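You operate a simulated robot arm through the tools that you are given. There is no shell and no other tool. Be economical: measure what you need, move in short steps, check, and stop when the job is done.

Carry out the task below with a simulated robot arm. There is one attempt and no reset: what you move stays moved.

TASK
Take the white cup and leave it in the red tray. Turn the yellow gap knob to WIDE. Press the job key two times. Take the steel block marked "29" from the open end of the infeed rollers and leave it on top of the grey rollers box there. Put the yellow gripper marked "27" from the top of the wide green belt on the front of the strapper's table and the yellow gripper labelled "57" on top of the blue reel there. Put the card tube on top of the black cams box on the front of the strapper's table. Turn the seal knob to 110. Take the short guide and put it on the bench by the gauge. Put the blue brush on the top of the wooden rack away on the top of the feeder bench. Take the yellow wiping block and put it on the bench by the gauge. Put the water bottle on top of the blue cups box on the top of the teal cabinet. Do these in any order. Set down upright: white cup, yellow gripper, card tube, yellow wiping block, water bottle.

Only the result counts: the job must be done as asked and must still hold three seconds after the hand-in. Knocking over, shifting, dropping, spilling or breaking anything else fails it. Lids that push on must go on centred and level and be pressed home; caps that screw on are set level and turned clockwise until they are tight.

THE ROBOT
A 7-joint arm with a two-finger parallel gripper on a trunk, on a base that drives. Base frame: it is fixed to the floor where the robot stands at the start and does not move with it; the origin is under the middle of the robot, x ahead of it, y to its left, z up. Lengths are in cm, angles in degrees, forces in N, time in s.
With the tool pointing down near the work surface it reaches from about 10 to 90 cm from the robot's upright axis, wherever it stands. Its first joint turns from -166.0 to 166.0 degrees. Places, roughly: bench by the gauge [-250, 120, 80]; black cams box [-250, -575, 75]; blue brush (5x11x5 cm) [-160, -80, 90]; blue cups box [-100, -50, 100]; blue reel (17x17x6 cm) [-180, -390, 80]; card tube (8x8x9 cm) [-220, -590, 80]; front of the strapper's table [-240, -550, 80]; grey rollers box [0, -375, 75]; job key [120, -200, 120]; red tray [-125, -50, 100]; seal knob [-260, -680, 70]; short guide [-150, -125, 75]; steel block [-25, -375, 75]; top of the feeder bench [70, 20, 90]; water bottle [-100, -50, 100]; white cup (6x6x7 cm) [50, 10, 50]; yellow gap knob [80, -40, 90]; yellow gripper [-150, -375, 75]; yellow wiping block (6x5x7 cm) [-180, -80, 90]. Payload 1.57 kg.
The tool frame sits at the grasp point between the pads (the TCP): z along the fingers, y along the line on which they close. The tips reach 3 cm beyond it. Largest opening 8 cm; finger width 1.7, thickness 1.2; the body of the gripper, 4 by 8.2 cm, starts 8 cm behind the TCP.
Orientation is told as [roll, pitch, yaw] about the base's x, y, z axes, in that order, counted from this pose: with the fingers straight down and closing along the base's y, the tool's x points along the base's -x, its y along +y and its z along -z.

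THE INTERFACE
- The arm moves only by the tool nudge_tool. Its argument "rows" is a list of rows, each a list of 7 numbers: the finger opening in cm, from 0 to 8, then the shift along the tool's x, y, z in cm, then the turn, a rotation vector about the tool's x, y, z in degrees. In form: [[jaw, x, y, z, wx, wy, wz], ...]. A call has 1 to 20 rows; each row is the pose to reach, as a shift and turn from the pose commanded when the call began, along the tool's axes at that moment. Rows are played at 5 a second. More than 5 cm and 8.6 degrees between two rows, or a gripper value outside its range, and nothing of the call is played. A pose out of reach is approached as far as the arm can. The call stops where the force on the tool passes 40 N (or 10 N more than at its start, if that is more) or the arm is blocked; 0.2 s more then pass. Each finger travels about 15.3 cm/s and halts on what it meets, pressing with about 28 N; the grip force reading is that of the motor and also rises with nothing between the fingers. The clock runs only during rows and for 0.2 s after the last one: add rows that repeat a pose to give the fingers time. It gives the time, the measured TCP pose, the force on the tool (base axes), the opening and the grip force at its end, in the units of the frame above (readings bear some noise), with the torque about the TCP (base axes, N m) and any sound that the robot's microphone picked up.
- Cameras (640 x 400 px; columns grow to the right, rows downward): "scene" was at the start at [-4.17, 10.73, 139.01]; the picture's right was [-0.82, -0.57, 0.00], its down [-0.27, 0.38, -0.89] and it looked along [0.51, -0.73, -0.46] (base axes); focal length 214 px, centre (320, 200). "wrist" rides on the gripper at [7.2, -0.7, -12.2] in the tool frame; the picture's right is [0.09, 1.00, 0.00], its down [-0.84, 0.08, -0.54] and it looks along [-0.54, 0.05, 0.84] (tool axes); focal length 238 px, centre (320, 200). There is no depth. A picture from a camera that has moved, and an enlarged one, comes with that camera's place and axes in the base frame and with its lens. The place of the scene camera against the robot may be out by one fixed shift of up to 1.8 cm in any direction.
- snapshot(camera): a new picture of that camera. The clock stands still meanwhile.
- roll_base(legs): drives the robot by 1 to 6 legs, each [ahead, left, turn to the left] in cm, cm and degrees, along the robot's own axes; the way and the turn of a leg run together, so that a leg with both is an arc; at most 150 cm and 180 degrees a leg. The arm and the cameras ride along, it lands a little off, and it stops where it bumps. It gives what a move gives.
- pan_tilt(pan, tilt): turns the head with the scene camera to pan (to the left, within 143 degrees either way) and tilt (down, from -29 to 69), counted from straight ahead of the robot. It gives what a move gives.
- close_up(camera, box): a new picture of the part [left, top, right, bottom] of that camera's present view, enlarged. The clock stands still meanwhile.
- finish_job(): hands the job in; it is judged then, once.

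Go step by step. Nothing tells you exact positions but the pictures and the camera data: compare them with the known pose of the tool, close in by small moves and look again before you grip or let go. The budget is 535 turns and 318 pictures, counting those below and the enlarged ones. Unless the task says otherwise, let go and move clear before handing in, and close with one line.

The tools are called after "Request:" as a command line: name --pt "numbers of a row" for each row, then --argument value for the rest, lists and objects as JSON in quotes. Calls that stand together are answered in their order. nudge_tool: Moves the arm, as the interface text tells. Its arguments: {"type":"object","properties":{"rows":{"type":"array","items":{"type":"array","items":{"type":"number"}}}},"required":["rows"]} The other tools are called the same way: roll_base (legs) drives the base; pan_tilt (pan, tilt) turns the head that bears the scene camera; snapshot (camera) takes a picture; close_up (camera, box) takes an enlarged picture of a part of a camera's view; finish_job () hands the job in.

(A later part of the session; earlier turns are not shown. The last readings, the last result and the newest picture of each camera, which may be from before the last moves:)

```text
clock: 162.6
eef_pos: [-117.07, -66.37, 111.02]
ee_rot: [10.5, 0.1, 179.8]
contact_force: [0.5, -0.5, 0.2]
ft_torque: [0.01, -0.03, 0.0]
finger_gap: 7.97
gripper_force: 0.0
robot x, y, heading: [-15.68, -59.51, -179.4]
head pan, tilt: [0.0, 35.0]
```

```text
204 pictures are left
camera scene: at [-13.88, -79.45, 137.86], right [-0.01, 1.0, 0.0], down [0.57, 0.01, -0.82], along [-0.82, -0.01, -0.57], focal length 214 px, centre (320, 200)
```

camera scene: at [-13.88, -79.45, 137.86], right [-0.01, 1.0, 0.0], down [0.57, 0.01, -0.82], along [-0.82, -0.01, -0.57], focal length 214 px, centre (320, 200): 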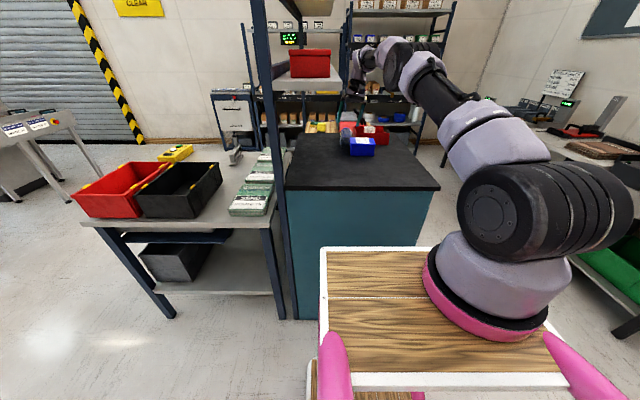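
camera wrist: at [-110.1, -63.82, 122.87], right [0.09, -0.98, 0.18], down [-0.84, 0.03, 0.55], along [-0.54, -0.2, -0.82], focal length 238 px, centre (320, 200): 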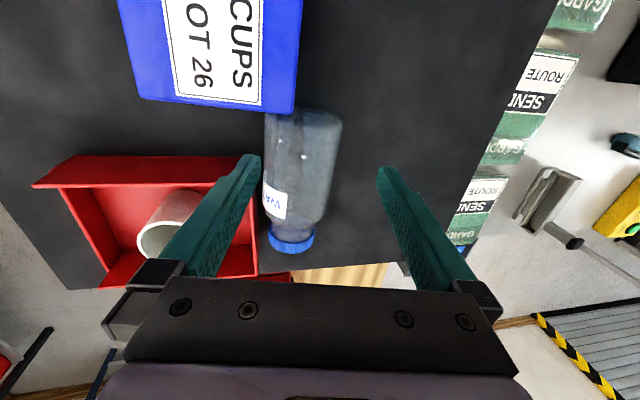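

Request:
nudge_tool --pt "8 0 -0.5 3 0 0 0" --pt "8 0 -1 5.5 0 0 0" --pt "8 0 -1.35 7.5 0 0 0" --pt "8 0 -1.7 9.2 0 0 0"

Request:
snapshot --camera "wrist"

```text
clock: 163.6
eef_pos: [-117.14, -66.47, 101.74]
ee_rot: [10.5, 0.1, 179.8]
contact_force: [-0.4, -0.6, -1.0]
ft_torque: [-0.01, 0.04, 0.02]
finger_gap: 7.99
gripper_force: 0.2
robot x, y, heading: [-16.07, -59.56, -179.4]
head pan, tilt: [0.0, 35.0]
```

```text
203 pictures are left
camera wrist: at [-110.08, -63.8, 113.53], right [0.09, -0.98, 0.18], down [-0.84, 0.03, 0.55], along [-0.54, -0.2, -0.82], focal length 238 px, centre (320, 200)
```

wrist: 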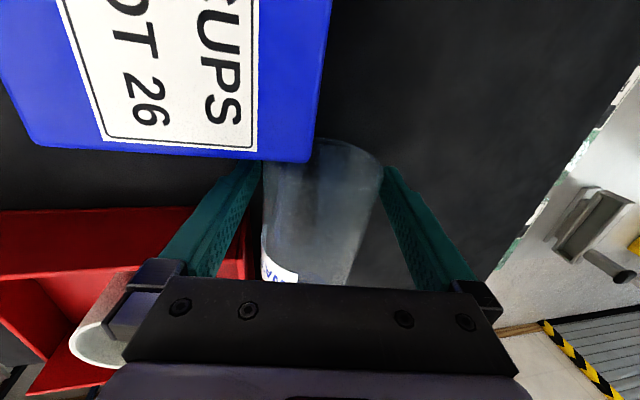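

Request:
nudge_tool --pt "7 0 0 0 0 0 0" --pt "6 0 0 0 0 0 0" --pt "5.5 0 0 0 0 0 0"

Request:
snapshot --camera "wrist"

```text
clock: 164.4
eef_pos: [-117.17, -66.48, 101.63]
ee_rot: [10.5, 0.0, 179.8]
contact_force: [-0.5, -0.9, 0.2]
ft_torque: [0.03, -0.02, 0.01]
finger_gap: 6.97
gripper_force: 28.4
robot x, y, heading: [-15.37, -59.74, -179.3]
head pan, tilt: [0.0, 35.0]
```

```text
202 pictures are left
camera wrist: at [-110.09, -63.8, 113.52], right [0.09, -0.98, 0.18], down [-0.84, 0.02, 0.55], along [-0.54, -0.2, -0.82], focal length 238 px, centre (320, 200)
```

wrist: 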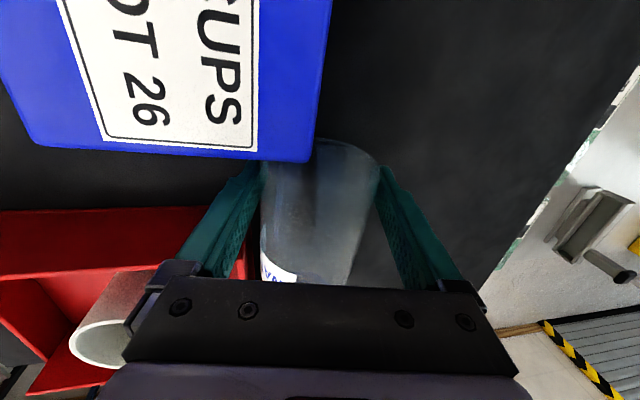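

Request:
nudge_tool --pt "5.5 0 1.2 0.2 0 0 0" --pt "5.5 0 2.4 0.4 0 0 0" --pt "5.5 0 3.6 0.6 0 0 0" --pt "5.5 0 4.9 0.85 0 0 0"

Request:
snapshot --camera "wrist"

```text
clock: 165.4
eef_pos: [-117.2, -71.41, 101.61]
ee_rot: [10.6, 0.1, 179.8]
contact_force: [0.3, 0.0, 0.4]
ft_torque: [-0.05, -0.05, -0.04]
finger_gap: 6.96
gripper_force: 28.2
robot x, y, heading: [-16.21, -59.99, -179.3]
head pan, tilt: [0.0, 35.0]
```

```text
201 pictures are left
camera wrist: at [-110.19, -68.77, 113.6], right [0.09, -0.98, 0.18], down [-0.84, 0.02, 0.55], along [-0.54, -0.2, -0.82], focal length 238 px, centre (320, 200)
```

wrist: 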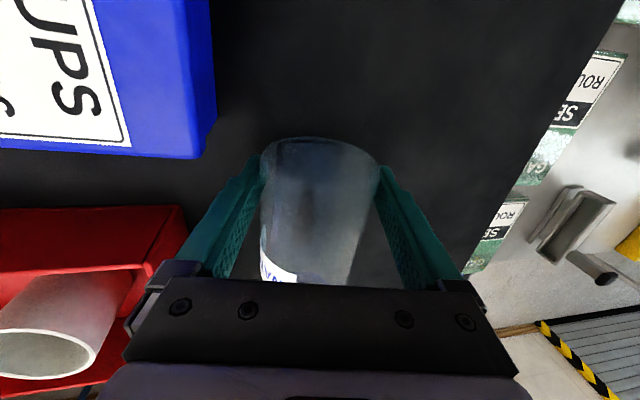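

Request:
nudge_tool --pt "5.5 0 1.0 0.18 0 0 0" --pt "5.5 3 1.2 0.2 0 0 0" --pt "5.5 7 1.2 0.2 0 0 0" --pt "5.5 11 1.2 0.2 0 0 0" --pt "5.5 15 1.2 0.2 0 0 0" --pt "5.5 19 1.2 0.2 0 0 0" --pt "5.5 23 1.2 0.2 0 0 0" --pt "5.5 25 1.2 0.2 0 0 0"

Request:
snapshot --camera "wrist"

Request:
snapshot --camera "scene"

```text
clock: 167.2
eef_pos: [-92.29, -72.73, 101.79]
ee_rot: [10.5, 0.2, 179.9]
contact_force: [-0.9, -0.9, 0.4]
ft_torque: [-0.02, -0.08, -0.01]
finger_gap: 6.95
gripper_force: 27.8
robot x, y, heading: [-15.89, -59.77, -179.3]
head pan, tilt: [0.0, 35.0]
```

```text
200 pictures are left
camera wrist: at [-85.22, -70.07, 113.63], right [0.09, -0.98, 0.18], down [-0.84, 0.02, 0.55], along [-0.54, -0.2, -0.82], focal length 238 px, centre (320, 200)
```

wrist: 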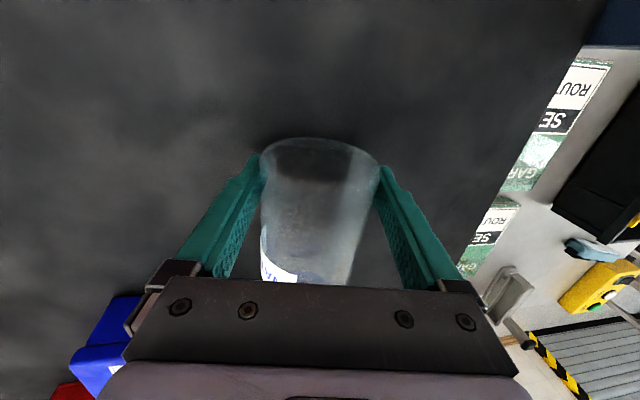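

```text
199 pictures are left
camera scene: at [-13.93, -79.46, 137.86], right [-0.01, 1.0, 0.0], down [0.57, 0.01, -0.82], along [-0.82, -0.01, -0.57], focal length 214 px, centre (320, 200)
```

scene: 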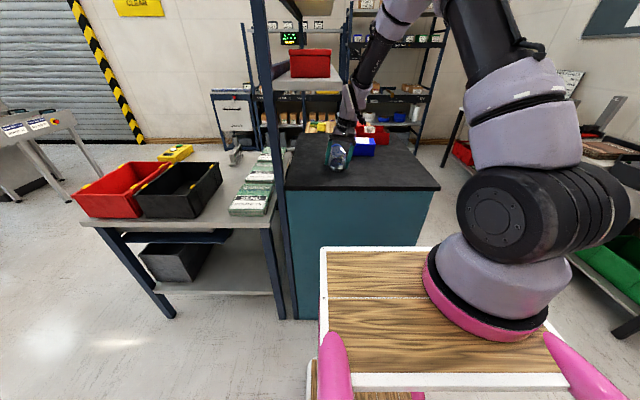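

Request:
nudge_tool --pt "5.5 3 0 0 0 0 0" --pt "5.5 3 -3 -0.55 0 0 0" --pt "5.5 3 -6 -1.1 0 0 0" --pt "5.5 3 -9 -1.65 0 0 0" --pt "5.5 3 -12 -2.2 0 0 0" --pt "5.5 3 -15 -2.75 0 0 0"

Request:
nudge_tool --pt "6.5 0 0 0 0 0 0" --pt "7.5 0 0 0 0 0 0" --pt "8 0 0 0 0 0 0" --pt "8 0 0 -3 0 0 0" --pt "8 0 0 -7 0 0 0" --pt "8 0 0 -11 0 0 0" --pt "8 0 0 -15 0 0 0"

Request:
snapshot --camera "wrist"

Request:
close_up --camera "scene" --box '[270, 100, 450, 220]'

```text
clock: 168.6
eef_pos: [-89.16, -57.54, 101.75]
ee_rot: [10.6, 0.1, 180.0]
contact_force: [-0.1, -1.3, 0.0]
ft_torque: [0.04, -0.03, -0.02]
finger_gap: 6.97
gripper_force: 27.4
robot x, y, heading: [-15.9, -60.0, -179.1]
head pan, tilt: [0.0, 35.0]
```

```text
clock: 170.2
eef_pos: [-89.33, -54.94, 116.69]
ee_rot: [10.5, 0.1, 179.8]
contact_force: [0.4, 0.6, -0.3]
ft_torque: [0.0, 0.0, 0.0]
finger_gap: 8.0
gripper_force: 0.0
robot x, y, heading: [-15.88, -59.44, -179.5]
head pan, tilt: [0.0, 35.0]
```

```text
198 pictures are left
camera wrist: at [-82.18, -52.13, 128.41], right [0.09, -0.98, 0.18], down [-0.84, 0.03, 0.55], along [-0.54, -0.2, -0.82], focal length 238 px, centre (320, 200)
```

wrist: 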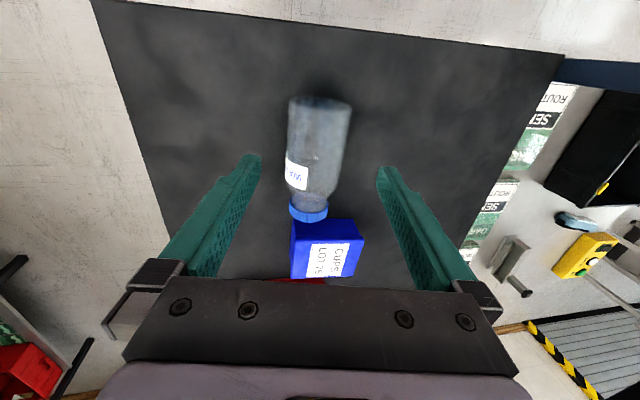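

```text
3.33 times, centred on (360, 160) of scene
camera zoom: at [-13.94, -79.46, 137.86], right [-0.01, 1.0, 0.0], down [0.57, 0.01, -0.82], along [-0.82, -0.01, -0.57], focal length 715 px, centre (187, 333)
```

zoom: 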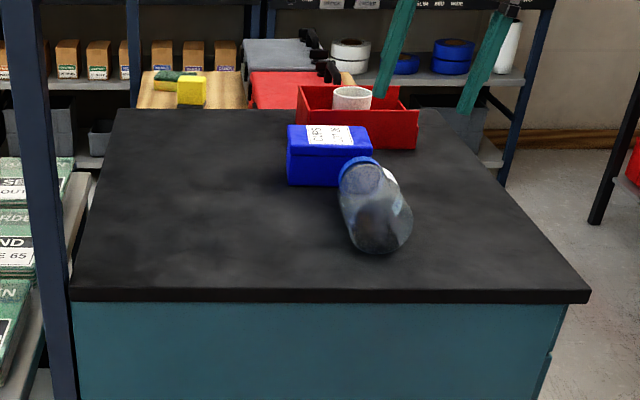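

Bottle is now in the open. I'll level the tool and test how far it can tilt in both directions here.

Request:
nudge_tool --pt "8 -3 1.5 -1 5 0 0" --pt "8 -6.7 3.1 -2.5 10.5 0 0"

Request:
nudge_tool --pt "8 0 0 0 0 -8 0" --pt "8 0 0 0 0 -16 0" --pt "8 0 0 0 0 -24 0" --pt "8 0 0 0 0 -32 0" --pt "8 0 0 0 0 -40 0" --pt "8 0 0 0 0 -48 0" --pt "8 0 0 0 0 -52 0"

```text
clock: 170.8
eef_pos: [-95.98, -57.39, 119.57]
ee_rot: [-0.2, 0.0, 179.7]
contact_force: [0.6, 0.8, 0.6]
ft_torque: [-0.06, 0.03, 0.01]
finger_gap: 7.99
gripper_force: 0.0
robot x, y, heading: [-15.95, -59.75, -179.5]
head pan, tilt: [0.0, 35.0]
```

```text
clock: 172.4
eef_pos: [-95.94, -57.41, 119.64]
ee_rot: [0.1, -52.0, 179.9]
contact_force: [0.7, -0.4, 0.1]
ft_torque: [0.02, 0.02, -0.03]
finger_gap: 7.99
gripper_force: 0.1
robot x, y, heading: [-16.06, -59.48, -179.3]
head pan, tilt: [0.0, 35.0]
```

Outward 52° is fine. Test further outward.

Request:
nudge_tool --pt "8 0 0 0 0 -8 0" --pt "8 0 0 0 0 -16 0" --pt "8 0 0 0 0 -24 0" --pt "8 0 0 0 0 -32 0" --pt "8 0 0 0 0 -38 0"

```text
clock: 173.6
eef_pos: [-95.85, -57.36, 119.63]
ee_rot: [-100.7, -90.0, -79.5]
contact_force: [-0.8, -0.1, 0.6]
ft_torque: [-0.01, -0.01, -0.02]
finger_gap: 7.99
gripper_force: 0.2
robot x, y, heading: [-16.1, -59.35, -179.2]
head pan, tilt: [0.0, 35.0]
```

Even 90° outward works. Now go to inward 30° and check.

Request:
nudge_tool --pt "8 0 0 0 0 8 0" --pt "8 0 0 0 0 16 0" --pt "8 0 0 0 0 24 0" --pt "8 0 0 0 0 32 0" --pt "8 0 0 0 0 40 0" --pt "8 0 0 0 0 48 0" --pt "8 0 0 0 0 56 0" --pt "8 0 0 0 0 64 0" --pt "8 0 0 0 0 72 0" --pt "8 0 0 0 0 80 0" --pt "8 0 0 0 0 88 0" --pt "8 0 0 0 0 96 0" --pt "8 0 0 0 0 104 0" --pt "8 0 0 0 0 112 0" --pt "8 0 0 0 0 120 0"

Request:
snapshot --camera "wrist"

Request:
snapshot --camera "scene"

```text
clock: 176.8
eef_pos: [-95.87, -57.42, 119.62]
ee_rot: [0.1, 30.1, 179.8]
contact_force: [0.2, -0.5, -0.8]
ft_torque: [0.02, 0.08, 0.01]
finger_gap: 7.98
gripper_force: 0.1
robot x, y, heading: [-15.53, -59.97, -179.3]
head pan, tilt: [0.0, 35.0]
```

```text
196 pictures are left
camera wrist: at [-95.93, -56.86, 133.77], right [0.08, -1.0, 0.05], down [-1.0, -0.08, 0.05], along [-0.05, -0.05, -1.0], focal length 238 px, centre (320, 200)
```

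wrist: 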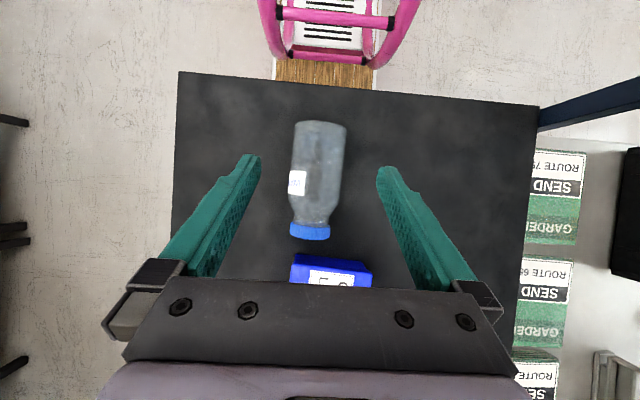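

```text
195 pictures are left
camera scene: at [-13.85, -79.47, 137.86], right [-0.01, 1.0, 0.0], down [0.57, 0.01, -0.82], along [-0.82, -0.01, -0.57], focal length 214 px, centre (320, 200)
```

scene: 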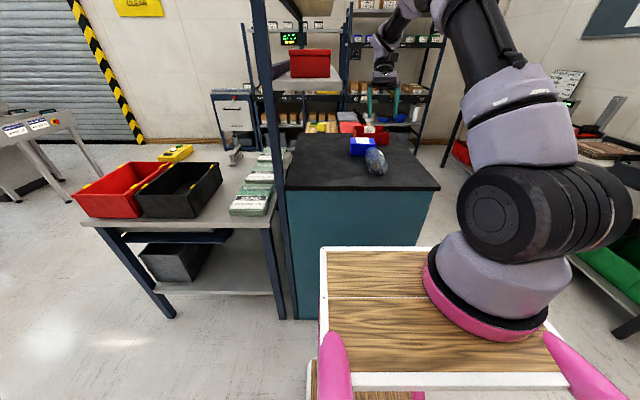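

Request:
nudge_tool --pt "8 -2.3 0.4 4 0 0 0" --pt "8 -4.6 0.4 8 0 0 0" --pt "8 -6.9 0.4 12 0 0 0" --pt "8 -8.2 0.4 14.5 0 0 0" --pt "8 -9.2 0.4 16.3 0 0 0"

Request:
snapshot --camera "wrist"

```text
clock: 178.0
eef_pos: [-95.72, -57.77, 100.69]
ee_rot: [0.0, 30.1, 179.7]
contact_force: [-0.1, -0.3, 0.6]
ft_torque: [-0.02, 0.02, -0.02]
finger_gap: 8.0
gripper_force: 0.0
robot x, y, heading: [-16.01, -60.03, -179.4]
head pan, tilt: [0.0, 35.0]
```

```text
194 pictures are left
camera wrist: at [-95.69, -57.24, 114.92], right [0.08, -1.0, 0.05], down [-1.0, -0.07, 0.05], along [-0.05, -0.05, -1.0], focal length 238 px, centre (320, 200)
```

wrist: 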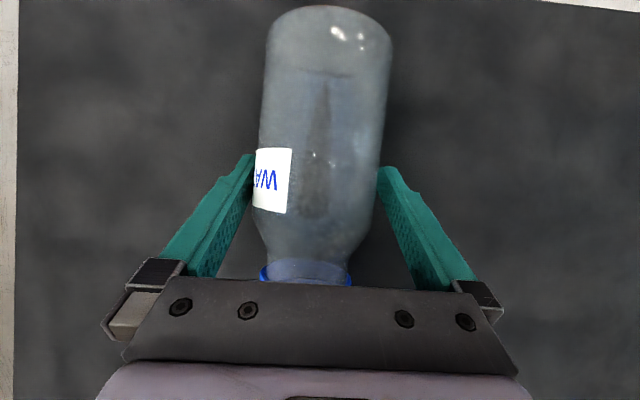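

Request:
nudge_tool --pt "7 0 0 0 0 0 0" --pt "5.5 0 0 0 0 0 0" --pt "5.5 0 0 0 0 0 0" --pt "5.5 2 0 -3.5 0 0 0" --pt "5.5 4 0 -7 0 0 0" --pt "5.5 6 0 -10.4 0 0 0" --pt "5.5 8 0 -13.8 0 0 0"

Request:
snapshot --camera "wrist"

Request:
close_up --camera "scene" --box '[270, 60, 450, 200]'

```text
clock: 179.6
eef_pos: [-95.76, -57.75, 116.84]
ee_rot: [0.0, 30.1, 179.9]
contact_force: [-0.4, -0.5, -0.2]
ft_torque: [-0.02, 0.02, 0.01]
finger_gap: 7.01
gripper_force: 28.6
robot x, y, heading: [-15.68, -59.68, -179.2]
head pan, tilt: [0.0, 35.0]
```

```text
193 pictures are left
camera wrist: at [-95.78, -57.24, 130.97], right [0.08, -1.0, 0.05], down [-1.0, -0.08, 0.05], along [-0.05, -0.05, -1.0], focal length 238 px, centre (320, 200)
```

wrist: 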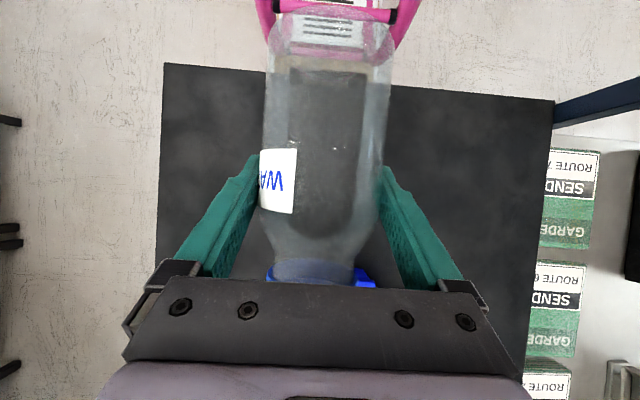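

```text
2.86 times, centred on (360, 130) of scene
camera zoom: at [-13.94, -79.46, 137.86], right [-0.01, 1.0, 0.0], down [0.57, 0.01, -0.82], along [-0.82, -0.01, -0.57], focal length 613 px, centre (206, 400)
```

zoom: 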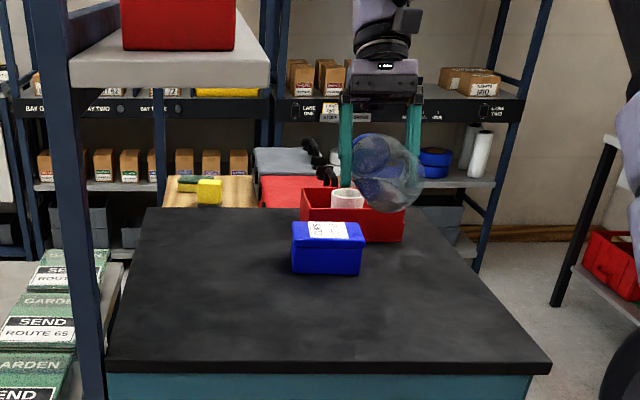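

Held. Rotate the bottle upright (90°).

Request:
nudge_tool --pt "5.5 0 0 0 0 -8.2 0" --pt "5.5 0 0 0 0 -16.4 0" --pt "5.5 0 0 0 0 -24.6 0" --pt "5.5 0 0 0 0 -32.8 0" --pt "5.5 0 0 0 0 -41 0" --pt "5.5 0 0 0 0 -49.2 0" --pt "5.5 0 0 0 0 -57.4 0" --pt "5.5 0 0 0 0 -65.6 0" --pt "5.5 0 0 0 0 -73.8 0" --pt "5.5 0 0 0 0 -82 0" --pt "5.5 0 0 0 0 -90 0"

Request:
close_up --camera "scene" --box '[270, 60, 450, 200]'

Request:
snapshot --camera "wrist"

```text
clock: 182.0
eef_pos: [-95.71, -57.72, 116.88]
ee_rot: [0.0, -60.0, 179.7]
contact_force: [0.2, 0.0, -2.0]
ft_torque: [-0.01, -0.01, -0.02]
finger_gap: 7.03
gripper_force: 27.4
robot x, y, heading: [-16.09, -60.01, -179.3]
head pan, tilt: [0.0, 35.0]
```

```text
2.86 times, centred on (360, 130) of scene
camera zoom: at [-13.9, -79.45, 137.86], right [-0.01, 1.0, 0.0], down [0.57, 0.01, -0.82], along [-0.82, -0.01, -0.57], focal length 613 px, centre (206, 400)
```

zoom: 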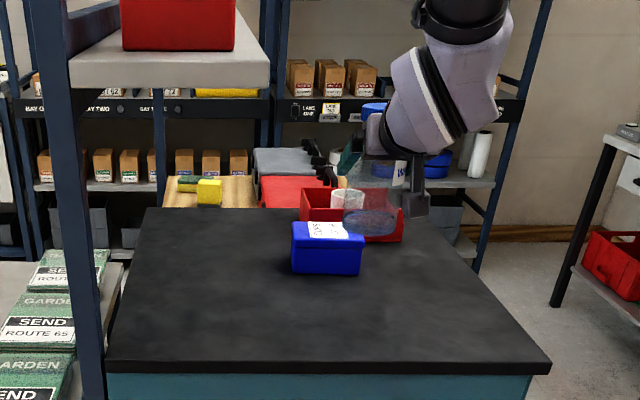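

```text
190 pictures are left
camera wrist: at [-81.67, -57.29, 116.64], right [0.04, -1.0, -0.08], down [0.05, -0.08, 1.0], along [-1.0, -0.05, 0.05], focal length 238 px, centre (320, 200)
```

wrist: 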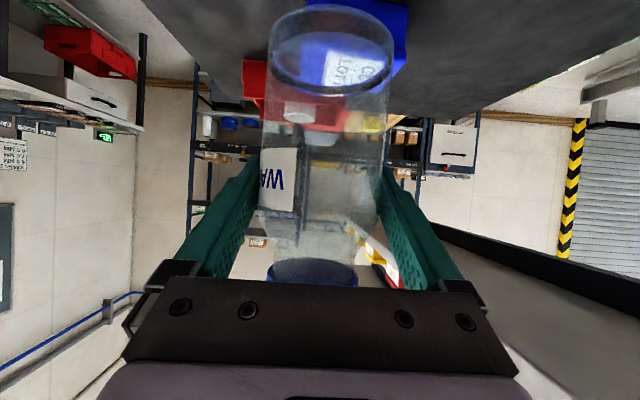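

The bottle is upright. Carry it directly over the cups box at (-110.1,-60.8).

Request:
nudge_tool --pt "5.5 -1.2 0.8 3.5 0 0 0" --pt "5.5 -2.3 1.6 7 0 0 0" --pt "5.5 -3.5 2.4 10.5 0 0 0" --pt "5.5 -4.6 3.1 14 0 0 0"

Request:
snapshot --camera "wrist"

Request:
close_up --camera "scene" --box '[310, 70, 430, 170]'

```text
clock: 183.0
eef_pos: [-110.04, -60.79, 113.61]
ee_rot: [0.0, -60.0, 179.8]
contact_force: [0.4, -0.6, -0.5]
ft_torque: [0.02, -0.07, -0.03]
finger_gap: 7.01
gripper_force: 27.8
robot x, y, heading: [-15.76, -59.71, -179.4]
head pan, tilt: [0.0, 35.0]
```

```text
189 pictures are left
camera wrist: at [-96.04, -60.38, 113.56], right [0.04, -1.0, -0.08], down [0.05, -0.08, 1.0], along [-1.0, -0.05, 0.05], focal length 238 px, centre (320, 200)
```

wrist: 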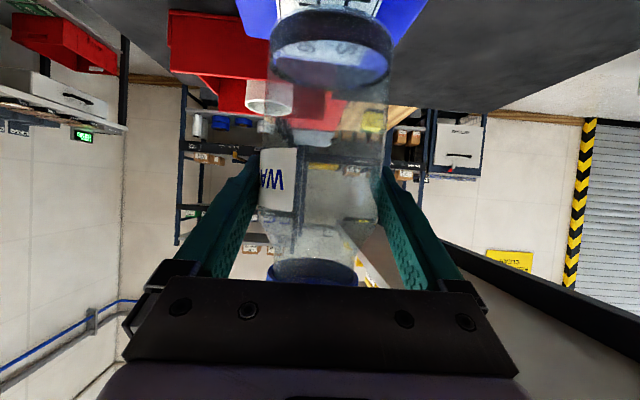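

```text
4.00 times, centred on (370, 120) of scene
camera zoom: at [-13.85, -79.46, 137.86], right [-0.01, 1.0, 0.0], down [0.57, 0.01, -0.82], along [-0.82, -0.01, -0.57], focal length 858 px, centre (120, 520)
```

zoom: 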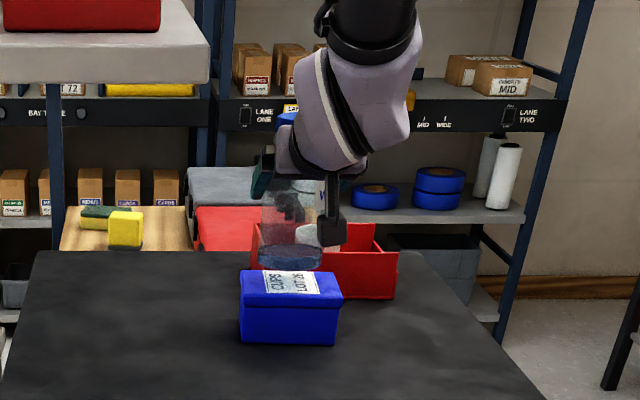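

Request:
nudge_tool --pt "5.5 0.87 0 0.5 0 0 0" --pt "5.5 1.5 0 0.87 0 0 0"

Request:
nudge_tool --pt "5.5 0.3 0 0.17 0 0 0" --pt "5.5 0.6 0 0.35 0 0 0"

Request:
close_up --camera "scene" --box '[330, 90, 410, 160]'

```text
clock: 183.6
eef_pos: [-110.1, -60.87, 111.96]
ee_rot: [-0.1, -59.9, 179.8]
contact_force: [0.8, 0.3, -1.5]
ft_torque: [-0.03, 0.0, -0.02]
finger_gap: 7.0
gripper_force: 27.8
robot x, y, heading: [-16.25, -59.4, -179.6]
head pan, tilt: [0.0, 35.0]
```

```text
clock: 184.2
eef_pos: [-110.01, -60.89, 111.57]
ee_rot: [0.0, -60.2, 179.8]
contact_force: [2.7, 0.8, 12.7]
ft_torque: [0.11, 0.18, -0.03]
finger_gap: 7.02
gripper_force: 28.3
robot x, y, heading: [-15.99, -59.56, -179.3]
head pan, tilt: [0.0, 35.0]
```

```text
5.71 times, centred on (370, 125) of scene
camera zoom: at [-13.84, -79.46, 137.86], right [-0.01, 1.0, 0.0], down [0.57, 0.01, -0.82], along [-0.82, -0.01, -0.57], focal length 1226 px, centre (34, 629)
```

zoom: 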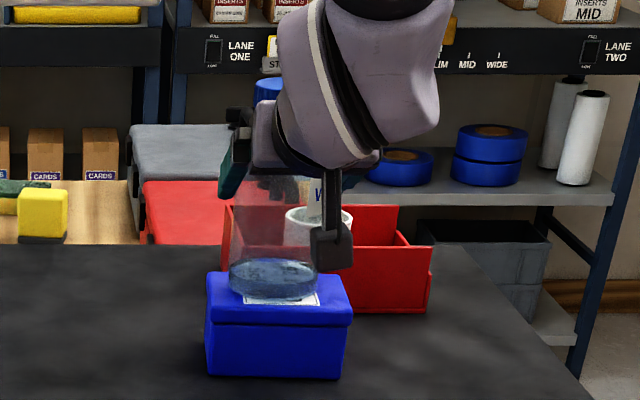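

Seated. Open gently and withdraw along the tool axis.

Request:
nudge_tool --pt "5.5 0.15 0 0.08 0 0 0" --pt "7.3 0 0 0 0 0 0" --pt "7.7 0 0 0 0 0 0" --pt "8 0 0 0 0 0 0" --pt "8 0 0 0 0 0 0" --pt "8 0 0 -2.5 0 0 0" --pt "8 0 0 -6 0 0 0" --pt "8 0 0 -10 0 0 0" --pt "8 0 0 -14.5 0 0 0" --pt "8 0 0 -19 0 0 0"

Request:
close_up --camera "scene" --box '[330, 90, 410, 160]'

Request:
snapshot --camera "wrist"

```text
clock: 186.4
eef_pos: [-93.86, -60.96, 120.87]
ee_rot: [-0.1, -59.9, 180.0]
contact_force: [-0.4, -0.4, -0.4]
ft_torque: [0.01, 0.04, -0.02]
finger_gap: 8.0
gripper_force: 0.1
robot x, y, heading: [-16.05, -59.85, -179.3]
head pan, tilt: [0.0, 35.0]
```

```text
5.71 times, centred on (370, 125) of scene
camera zoom: at [-13.98, -79.49, 137.86], right [-0.01, 1.0, 0.0], down [0.57, 0.01, -0.82], along [-0.82, -0.01, -0.57], focal length 1226 px, centre (34, 629)
```

zoom: 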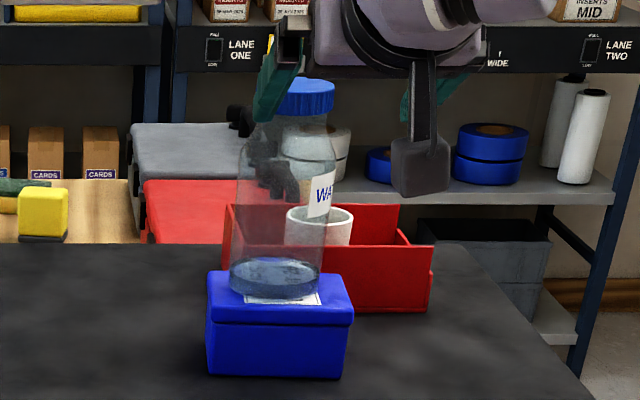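

```text
185 pictures are left
camera wrist: at [-79.76, -60.4, 120.69], right [0.04, -1.0, -0.08], down [0.05, -0.08, 1.0], along [-1.0, -0.05, 0.04], focal length 238 px, centre (320, 200)
```

wrist: 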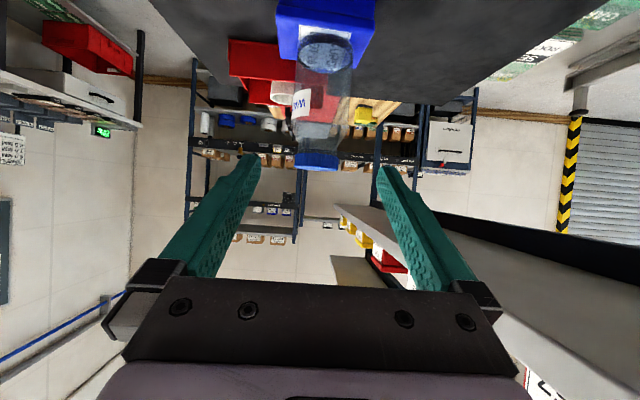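

Bottle is standing on the box again. Level and tuck the arm carefully.

Request:
nudge_tool --pt "8 1 0 -3 0 7.5 0" --pt "8 2 0 -6 0 15 0" --pt "8 3 0 -9 0 22.5 0" --pt "8 4 0 -12 0 30 0" --pt "8 5 0 -15 0 37.5 0" --pt "8 6 0 -18 0 45 0" --pt "8 7 0 -21 0 52.5 0" --pt "8 8.2 0 -24.1 0 60 0"

```text
clock: 188.2
eef_pos: [-72.29, -61.28, 124.33]
ee_rot: [-0.2, -2.5, 179.7]
contact_force: [1.2, 0.5, 0.9]
ft_torque: [-0.03, 0.15, 0.01]
finger_gap: 8.0
gripper_force: 0.1
out of reach, approached as far as the arm can: row 8
robot x, y, heading: [-15.81, -59.81, -179.6]
head pan, tilt: [0.0, 35.0]
```

Request:
close_up --camera "scene" --box '[70, 120, 310, 270]'

Request:
close_up --camera "scene" --box '[270, 80, 400, 160]'

```text
2.67 times, centred on (190, 195) of scene
camera zoom: at [-13.75, -79.49, 137.85], right [-0.01, 1.0, 0.0], down [0.57, 0.01, -0.82], along [-0.82, -0.01, -0.57], focal length 572 px, centre (667, 213)
```

zoom: 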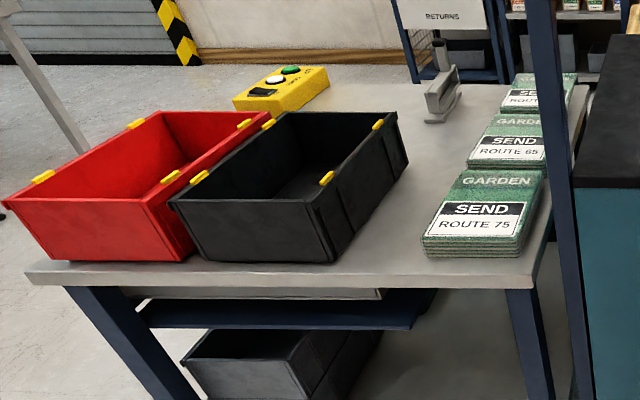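

```text
4.92 times, centred on (335, 120) of scene
camera zoom: at [-13.75, -79.49, 137.85], right [-0.01, 1.0, 0.0], down [0.57, 0.01, -0.82], along [-0.82, -0.01, -0.57], focal length 1056 px, centre (246, 594)
```

zoom: 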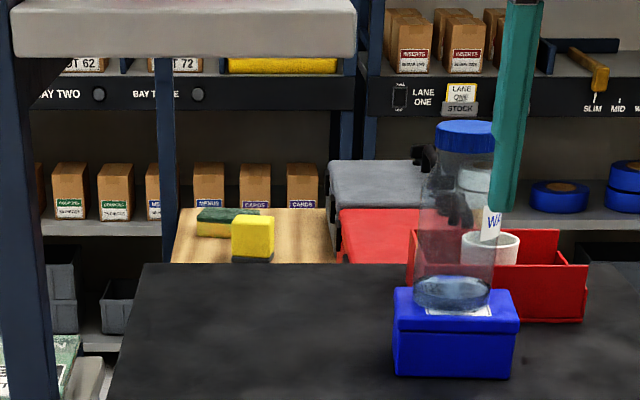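

Request:
pan_tilt --pan -45 --tilt 25

Request:
snapshot --camera "scene"

Request:
pan_tilt --pan 60 --tilt 25

Request:
snapshot --camera "scene"

Request:
pan_tilt --pan 120 --tilt 25

Request:
snapshot --camera "scene"

```text
clock: 189.3
eef_pos: [-72.42, -61.12, 124.37]
ee_rot: [-0.2, -2.5, 179.8]
contact_force: [-0.5, 0.5, -0.9]
ft_torque: [0.02, 0.05, -0.01]
finger_gap: 8.01
gripper_force: 0.1
robot x, y, heading: [-16.24, -59.76, -179.5]
head pan, tilt: [-45.0, 25.0]
```

```text
182 pictures are left
camera scene: at [-11.7, -72.92, 139.43], right [0.7, 0.72, 0.0], down [0.3, -0.3, -0.91], along [-0.65, 0.63, -0.42], focal length 214 px, centre (320, 200)
```

scene: 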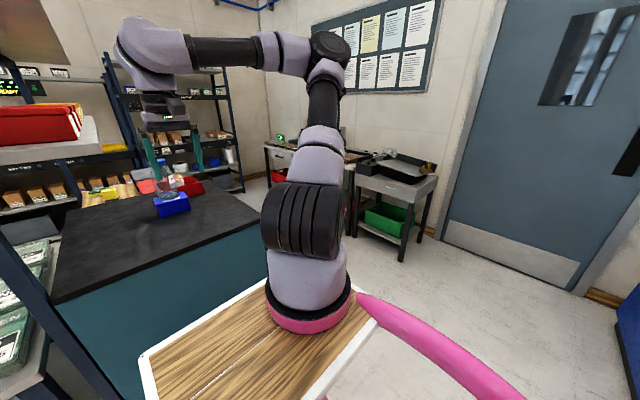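

```text
clock: 191.2
eef_pos: [-72.51, -61.35, 124.33]
ee_rot: [-0.1, -2.5, 179.6]
contact_force: [0.5, 0.0, -0.3]
ft_torque: [-0.01, 0.02, 0.01]
finger_gap: 7.99
gripper_force: 0.1
robot x, y, heading: [-15.8, -59.82, -179.2]
head pan, tilt: [60.0, 25.0]
```

```text
181 pictures are left
camera scene: at [-9.61, -87.38, 139.44], right [-0.87, 0.49, 0.0], down [0.21, 0.37, -0.91], along [-0.44, -0.79, -0.42], focal length 214 px, centre (320, 200)
```

scene: 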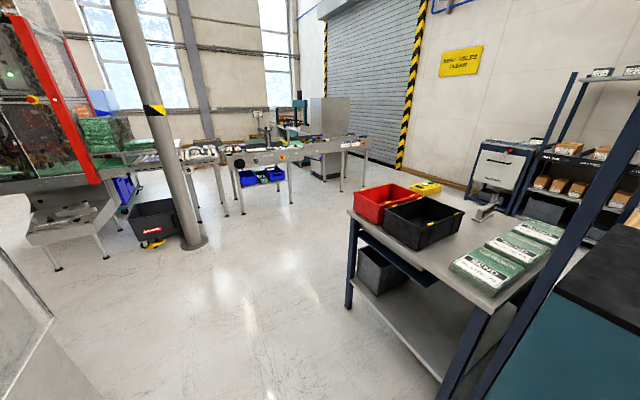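

```text
clock: 192.4
eef_pos: [-72.5, -61.21, 124.24]
ee_rot: [-0.1, -2.5, 179.7]
contact_force: [0.1, 0.0, -0.8]
ft_torque: [-0.03, -0.01, 0.0]
finger_gap: 8.0
gripper_force: 0.0
robot x, y, heading: [-15.86, -59.94, -179.5]
head pan, tilt: [120.0, 25.0]
```

```text
180 pictures are left
camera scene: at [-0.4, -87.28, 139.44], right [-0.86, -0.51, 0.0], down [-0.22, 0.36, -0.91], along [0.46, -0.78, -0.42], focal length 214 px, centre (320, 200)
```

scene: 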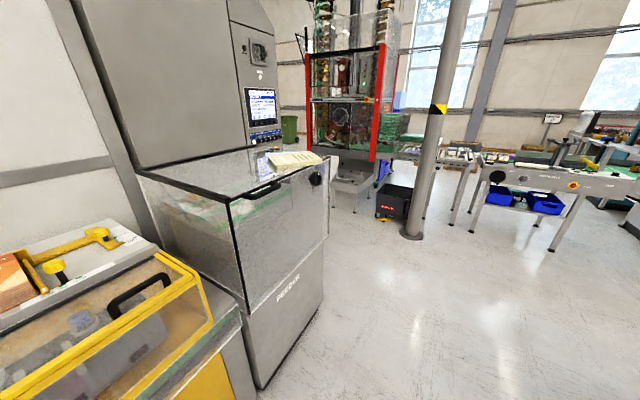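

Now the wiping block: drive round to the rack with the arm tucked.

Request:
roll_base --legs '[[0, -95, 0], [0, 0, 90], [0, -145, 0]]'

Request:
pan_tilt --pan -10 --tilt 30

Request:
snapshot --camera "scene"

```text
clock: 208.0
eef_pos: [-158.94, -24.65, 124.24]
ee_rot: [0.1, -2.5, -89.2]
contact_force: [0.5, 0.2, 0.1]
ft_torque: [0.0, -0.01, 0.0]
finger_gap: 8.02
gripper_force: 0.1
robot x, y, heading: [-161.78, 31.8, -88.2]
head pan, tilt: [120.0, 25.0]
```

```text
clock: 210.1
eef_pos: [-159.0, -24.68, 124.29]
ee_rot: [0.0, -2.5, -89.3]
contact_force: [0.0, 0.3, 0.6]
ft_torque: [0.0, -0.01, -0.05]
finger_gap: 8.0
gripper_force: 0.0
robot x, y, heading: [-161.36, 31.91, -88.2]
head pan, tilt: [-10.0, 30.0]
```

```text
179 pictures are left
camera scene: at [-143.49, 32.53, 138.64], right [-0.99, 0.14, 0.0], down [0.07, 0.49, -0.87], along [-0.13, -0.86, -0.5], focal length 214 px, centre (320, 200)
```

scene: 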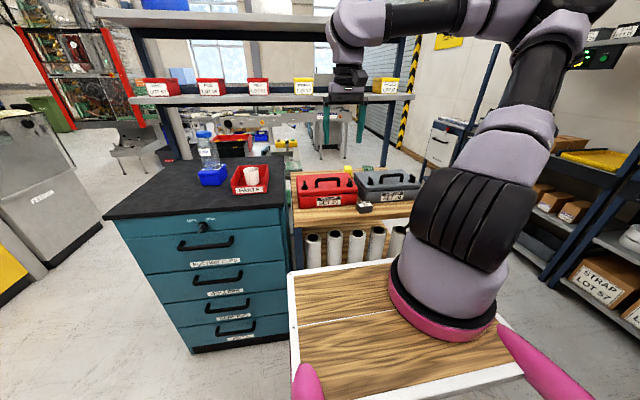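

Request:
roll_base --legs '[[14, -4, 0]]'

Request:
nudge_tool --pt "8 -2 -2.5 1.5 0 -1 0" --pt "8 -5 -5 3 0 -3 0" --pt "8 -8 -7.5 5 0 -5 0" --pt "8 -11 -10 7 0 -7 0" --pt "8 -14 -12.5 9 0 -9 0" --pt "8 -17 -14 11 0 -10 0" --pt "8 -20 -14.5 12.5 0 -10 0"

Request:
snapshot --camera "wrist"

```text
clock: 211.5
eef_pos: [-162.52, -38.99, 124.31]
ee_rot: [0.0, -2.5, -89.2]
contact_force: [-0.2, 0.7, -0.2]
ft_torque: [0.02, -0.02, -0.01]
finger_gap: 8.0
gripper_force: 0.1
robot x, y, heading: [-165.05, 17.13, -88.5]
head pan, tilt: [-10.0, 30.0]
```

```text
clock: 213.1
eef_pos: [-176.87, -59.72, 112.65]
ee_rot: [0.0, -12.5, -89.3]
contact_force: [-0.1, 0.3, 0.1]
ft_torque: [0.0, 0.02, 0.01]
finger_gap: 8.03
gripper_force: 0.0
robot x, y, heading: [-165.35, 17.62, -88.1]
head pan, tilt: [-10.0, 30.0]
```

```text
178 pictures are left
camera wrist: at [-177.78, -50.21, 122.92], right [0.99, 0.1, -0.02], down [0.09, -0.7, 0.71], along [0.06, -0.71, -0.7], focal length 238 px, centre (320, 200)
```

wrist: 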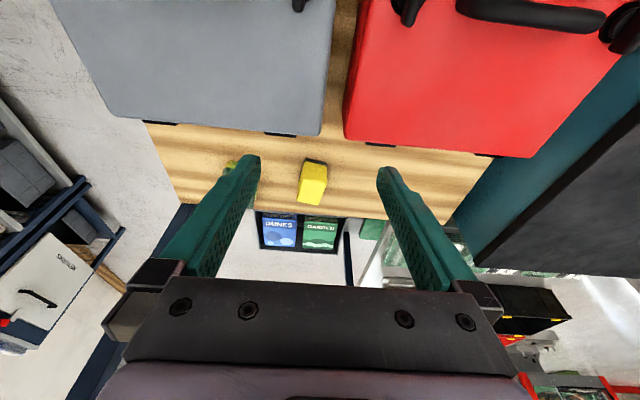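

Request:
close_up --camera "wrist" --box '[210, 110, 410, 235]'

```text
3.20 times, centred on (310, 172) of wrist
camera zoom: at [-177.78, -50.21, 122.92], right [0.99, 0.1, -0.02], down [0.09, -0.7, 0.71], along [0.06, -0.71, -0.7], focal length 763 px, centre (352, 288)
```

zoom: 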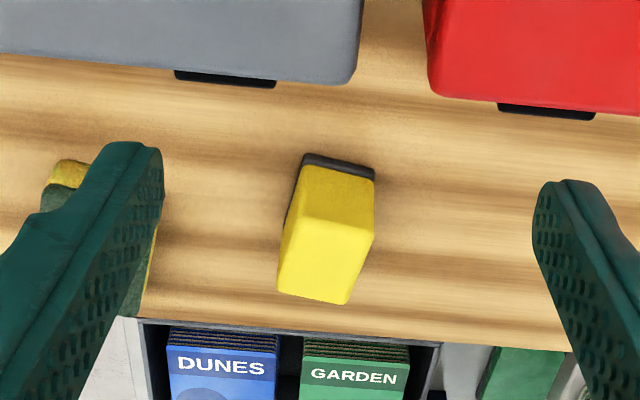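

Block centre ≈(-177,-79.7), rotated about 13°. Approach with matching yaw.

Request:
nudge_tool --pt "8 -3.6 -0.1 3.2 1 0 4.3" --pt "8 -7.2 -0.1 6 2 0 8.6" --pt "8 -10.7 -0.2 9 2.85 0 12.9" --pt "8 -12 -0.2 13 2.85 0 12.9" --pt "8 -13.5 -0.3 17 2.85 0 12.9" --pt "8 -15.2 -0.3 20.5 2.85 0 12.9"

Request:
snapshot --camera "wrist"

```text
clock: 214.5
eef_pos: [-176.57, -79.37, 95.61]
ee_rot: [-0.1, -12.3, -102.2]
contact_force: [-1.2, -0.4, -0.6]
ft_torque: [-0.03, -0.05, 0.04]
finger_gap: 8.01
gripper_force: 0.0
robot x, y, heading: [-164.84, 16.89, -88.2]
head pan, tilt: [-10.0, 30.0]
```

```text
176 pictures are left
camera wrist: at [-175.21, -69.99, 106.04], right [0.99, -0.12, -0.02], down [-0.07, -0.7, 0.71], along [-0.1, -0.7, -0.71], focal length 238 px, centre (320, 200)
```

wrist: 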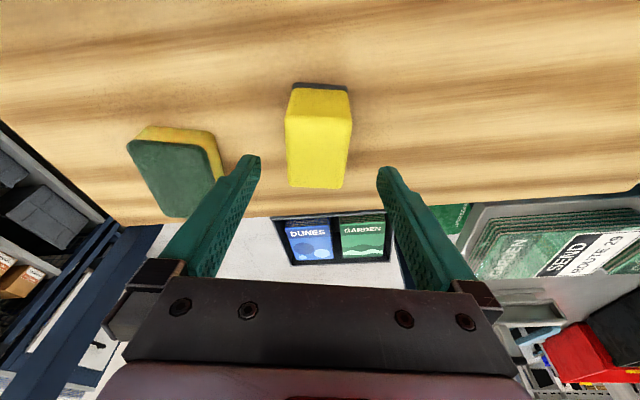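

Request:
nudge_tool --pt "8 0.7 -0.2 2 0 0 0" --pt "8 1.2 -0.3 4 0 0 0" --pt "8 1.45 -0.3 5 0 0 0" --pt "6 1.45 -0.3 5 0 0 0" --pt "4 1.45 -0.3 5 0 0 0" --pt "3.5 1.45 -0.3 5 0 0 0"

Request:
snapshot --camera "wrist"

```text
clock: 215.9
eef_pos: [-177.15, -78.57, 90.67]
ee_rot: [0.0, -12.5, -102.4]
contact_force: [0.4, 0.3, 0.1]
ft_torque: [-0.04, -0.01, 0.0]
finger_gap: 4.35
gripper_force: 27.8
robot x, y, heading: [-165.08, 17.43, -88.3]
head pan, tilt: [-10.0, 30.0]
```

```text
175 pictures are left
camera wrist: at [-175.79, -69.2, 101.0], right [0.99, -0.13, -0.02], down [-0.08, -0.7, 0.71], along [-0.1, -0.7, -0.7], focal length 238 px, centre (320, 200)
```

wrist: 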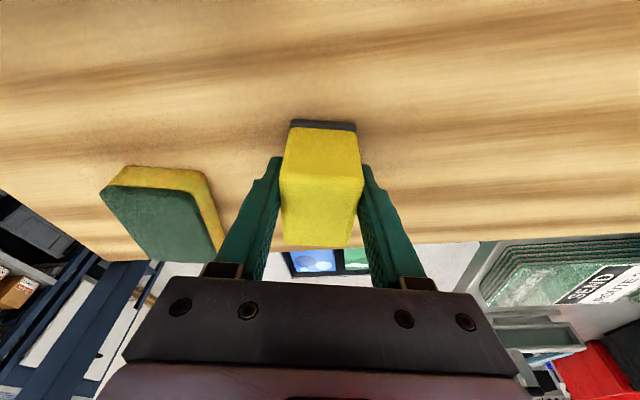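

Request:
nudge_tool --pt "3 -0.37 -0.1 -4 0 0 0" --pt "3 0.1 -0.4 -8.7 0 0 0" --pt "3 2.2 -1.05 -12.8 0 0 0" --pt "3 4.9 -1.8 -16.4 0 0 0" --pt "3 7.6 -2.5 -20.1 0 0 0" --pt "3 10.9 -3.4 -23.4 0 0 0" --pt "3 14.2 -4.2 -26.6 0 0 0" --pt "3 18.2 -5.2 -29 0 0 0" --pt "3 22.4 -6.1 -30.5 0 0 0"

Request:
snapshot --camera "wrist"

```text
clock: 217.9
eef_pos: [-176.91, -49.65, 115.59]
ee_rot: [0.0, -12.4, -102.4]
contact_force: [-0.7, 0.2, -0.3]
ft_torque: [0.04, -0.01, 0.06]
finger_gap: 4.36
gripper_force: 28.1
robot x, y, heading: [-165.11, 17.45, -88.6]
head pan, tilt: [-10.0, 30.0]
```

```text
174 pictures are left
camera wrist: at [-175.57, -40.24, 125.99], right [0.99, -0.13, -0.02], down [-0.07, -0.7, 0.71], along [-0.1, -0.7, -0.7], focal length 238 px, centre (320, 200)
```

wrist: 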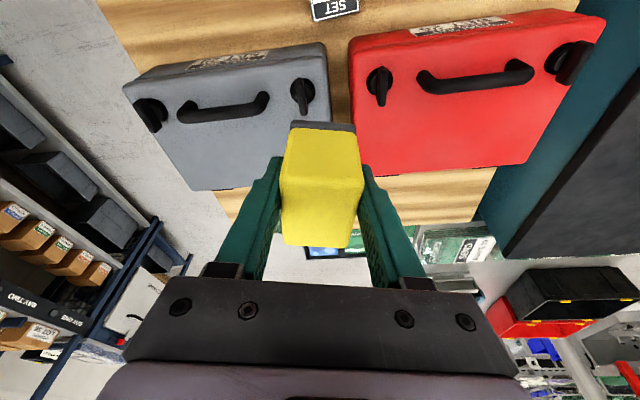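

Request:
nudge_tool --pt "3 4.2 -0.9 -0.9 0 0 0" --pt "3 8.4 -1.8 -1.8 0 0 0" --pt "3 12.6 -2.7 -2.7 0 0 0" --pt "3 16.2 -3.6 -3.5 0 0 0"

Request:
roll_base --legs '[[-12, -20, 0]]'

Request:
pan_tilt --pan -135 --tilt 30

Request:
snapshot --camera "scene"

```text
clock: 218.9
eef_pos: [-176.98, -34.05, 116.72]
ee_rot: [0.0, -12.3, -102.4]
contact_force: [0.1, -0.2, -0.5]
ft_torque: [0.05, -0.01, 0.03]
finger_gap: 4.31
gripper_force: 27.7
out of reach, approached as far as the arm can: row 4
robot x, y, heading: [-165.05, 17.44, -88.2]
head pan, tilt: [-10.0, 30.0]
```

```text
clock: 220.6
eef_pos: [-197.33, -22.61, 116.78]
ee_rot: [0.0, -12.3, -102.5]
contact_force: [-0.3, -0.1, -1.4]
ft_torque: [-0.02, 0.0, 0.01]
finger_gap: 4.33
gripper_force: 27.8
robot x, y, heading: [-185.56, 28.82, -88.1]
head pan, tilt: [-10.0, 30.0]
```

```text
clock: 222.7
eef_pos: [-197.37, -22.65, 116.87]
ee_rot: [0.0, -12.3, -102.5]
contact_force: [0.3, -0.2, -0.6]
ft_torque: [-0.02, 0.01, 0.01]
finger_gap: 4.33
gripper_force: 27.8
robot x, y, heading: [-185.49, 28.86, -88.5]
head pan, tilt: [-135.0, 30.0]
```

```text
173 pictures are left
camera scene: at [-172.71, 44.89, 138.64], right [0.69, 0.73, 0.0], down [0.36, -0.34, -0.87], along [-0.63, 0.59, -0.5], focal length 214 px, centre (320, 200)
```

scene: 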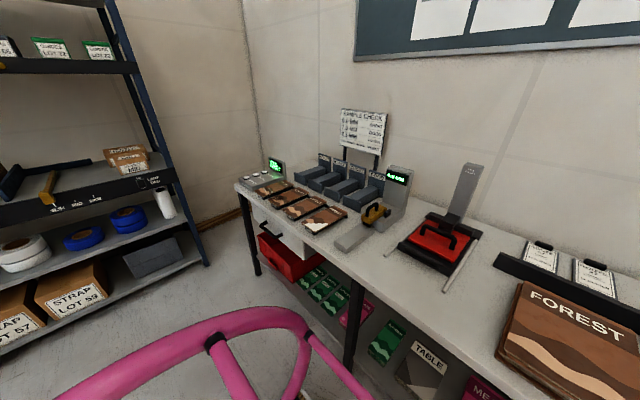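

Request:
close_up --camera "scene" --box '[230, 140, 510, 320]'

```text
2.22 times, centred on (370, 230) of scene
camera zoom: at [-172.71, 44.89, 138.64], right [0.69, 0.73, 0.0], down [0.36, -0.34, -0.87], along [-0.63, 0.59, -0.5], focal length 477 px, centre (209, 133)
```

zoom: 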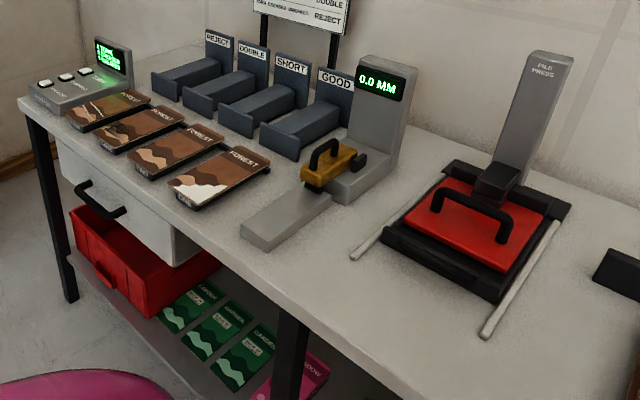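

The gauge is around (-213,115); there is a free corridor between gauge plate and press at x≈-204, y≈90–118. Turn around to face this bench.

Request:
roll_base --legs '[[0, 0, 178.5]]'

Request:
pan_tilt --pan 10 --tilt 40

Request:
snapshot --camera "scene"

```text
clock: 230.4
eef_pos: [-171.82, 80.2, 116.74]
ee_rot: [0.0, -12.3, 75.8]
contact_force: [-0.3, -0.4, -0.9]
ft_torque: [0.0, 0.01, 0.0]
finger_gap: 4.31
gripper_force: 27.8
robot x, y, heading: [-185.39, 28.87, 89.7]
head pan, tilt: [-135.0, 30.0]
```

```text
clock: 232.7
eef_pos: [-172.03, 80.15, 116.57]
ee_rot: [0.1, -12.2, 75.8]
contact_force: [0.2, 0.2, -0.8]
ft_torque: [0.01, 0.0, -0.01]
finger_gap: 4.33
gripper_force: 27.8
robot x, y, heading: [-185.67, 29.47, 89.6]
head pan, tilt: [10.0, 40.0]
```

```text
171 pictures are left
camera scene: at [-205.31, 26.59, 137.1], right [0.99, 0.17, 0.0], down [0.11, -0.63, -0.77], along [-0.13, 0.75, -0.64], focal length 214 px, centre (320, 200)
```

scene: 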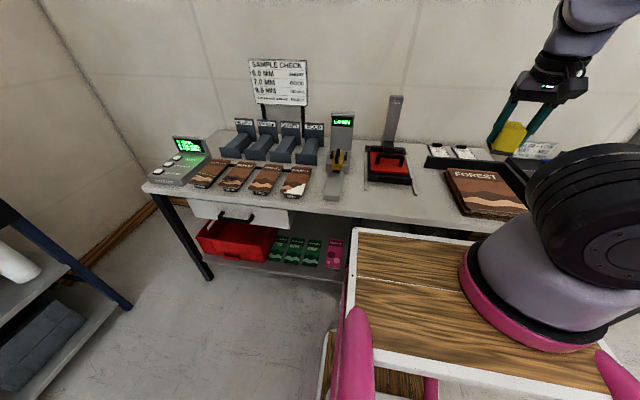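

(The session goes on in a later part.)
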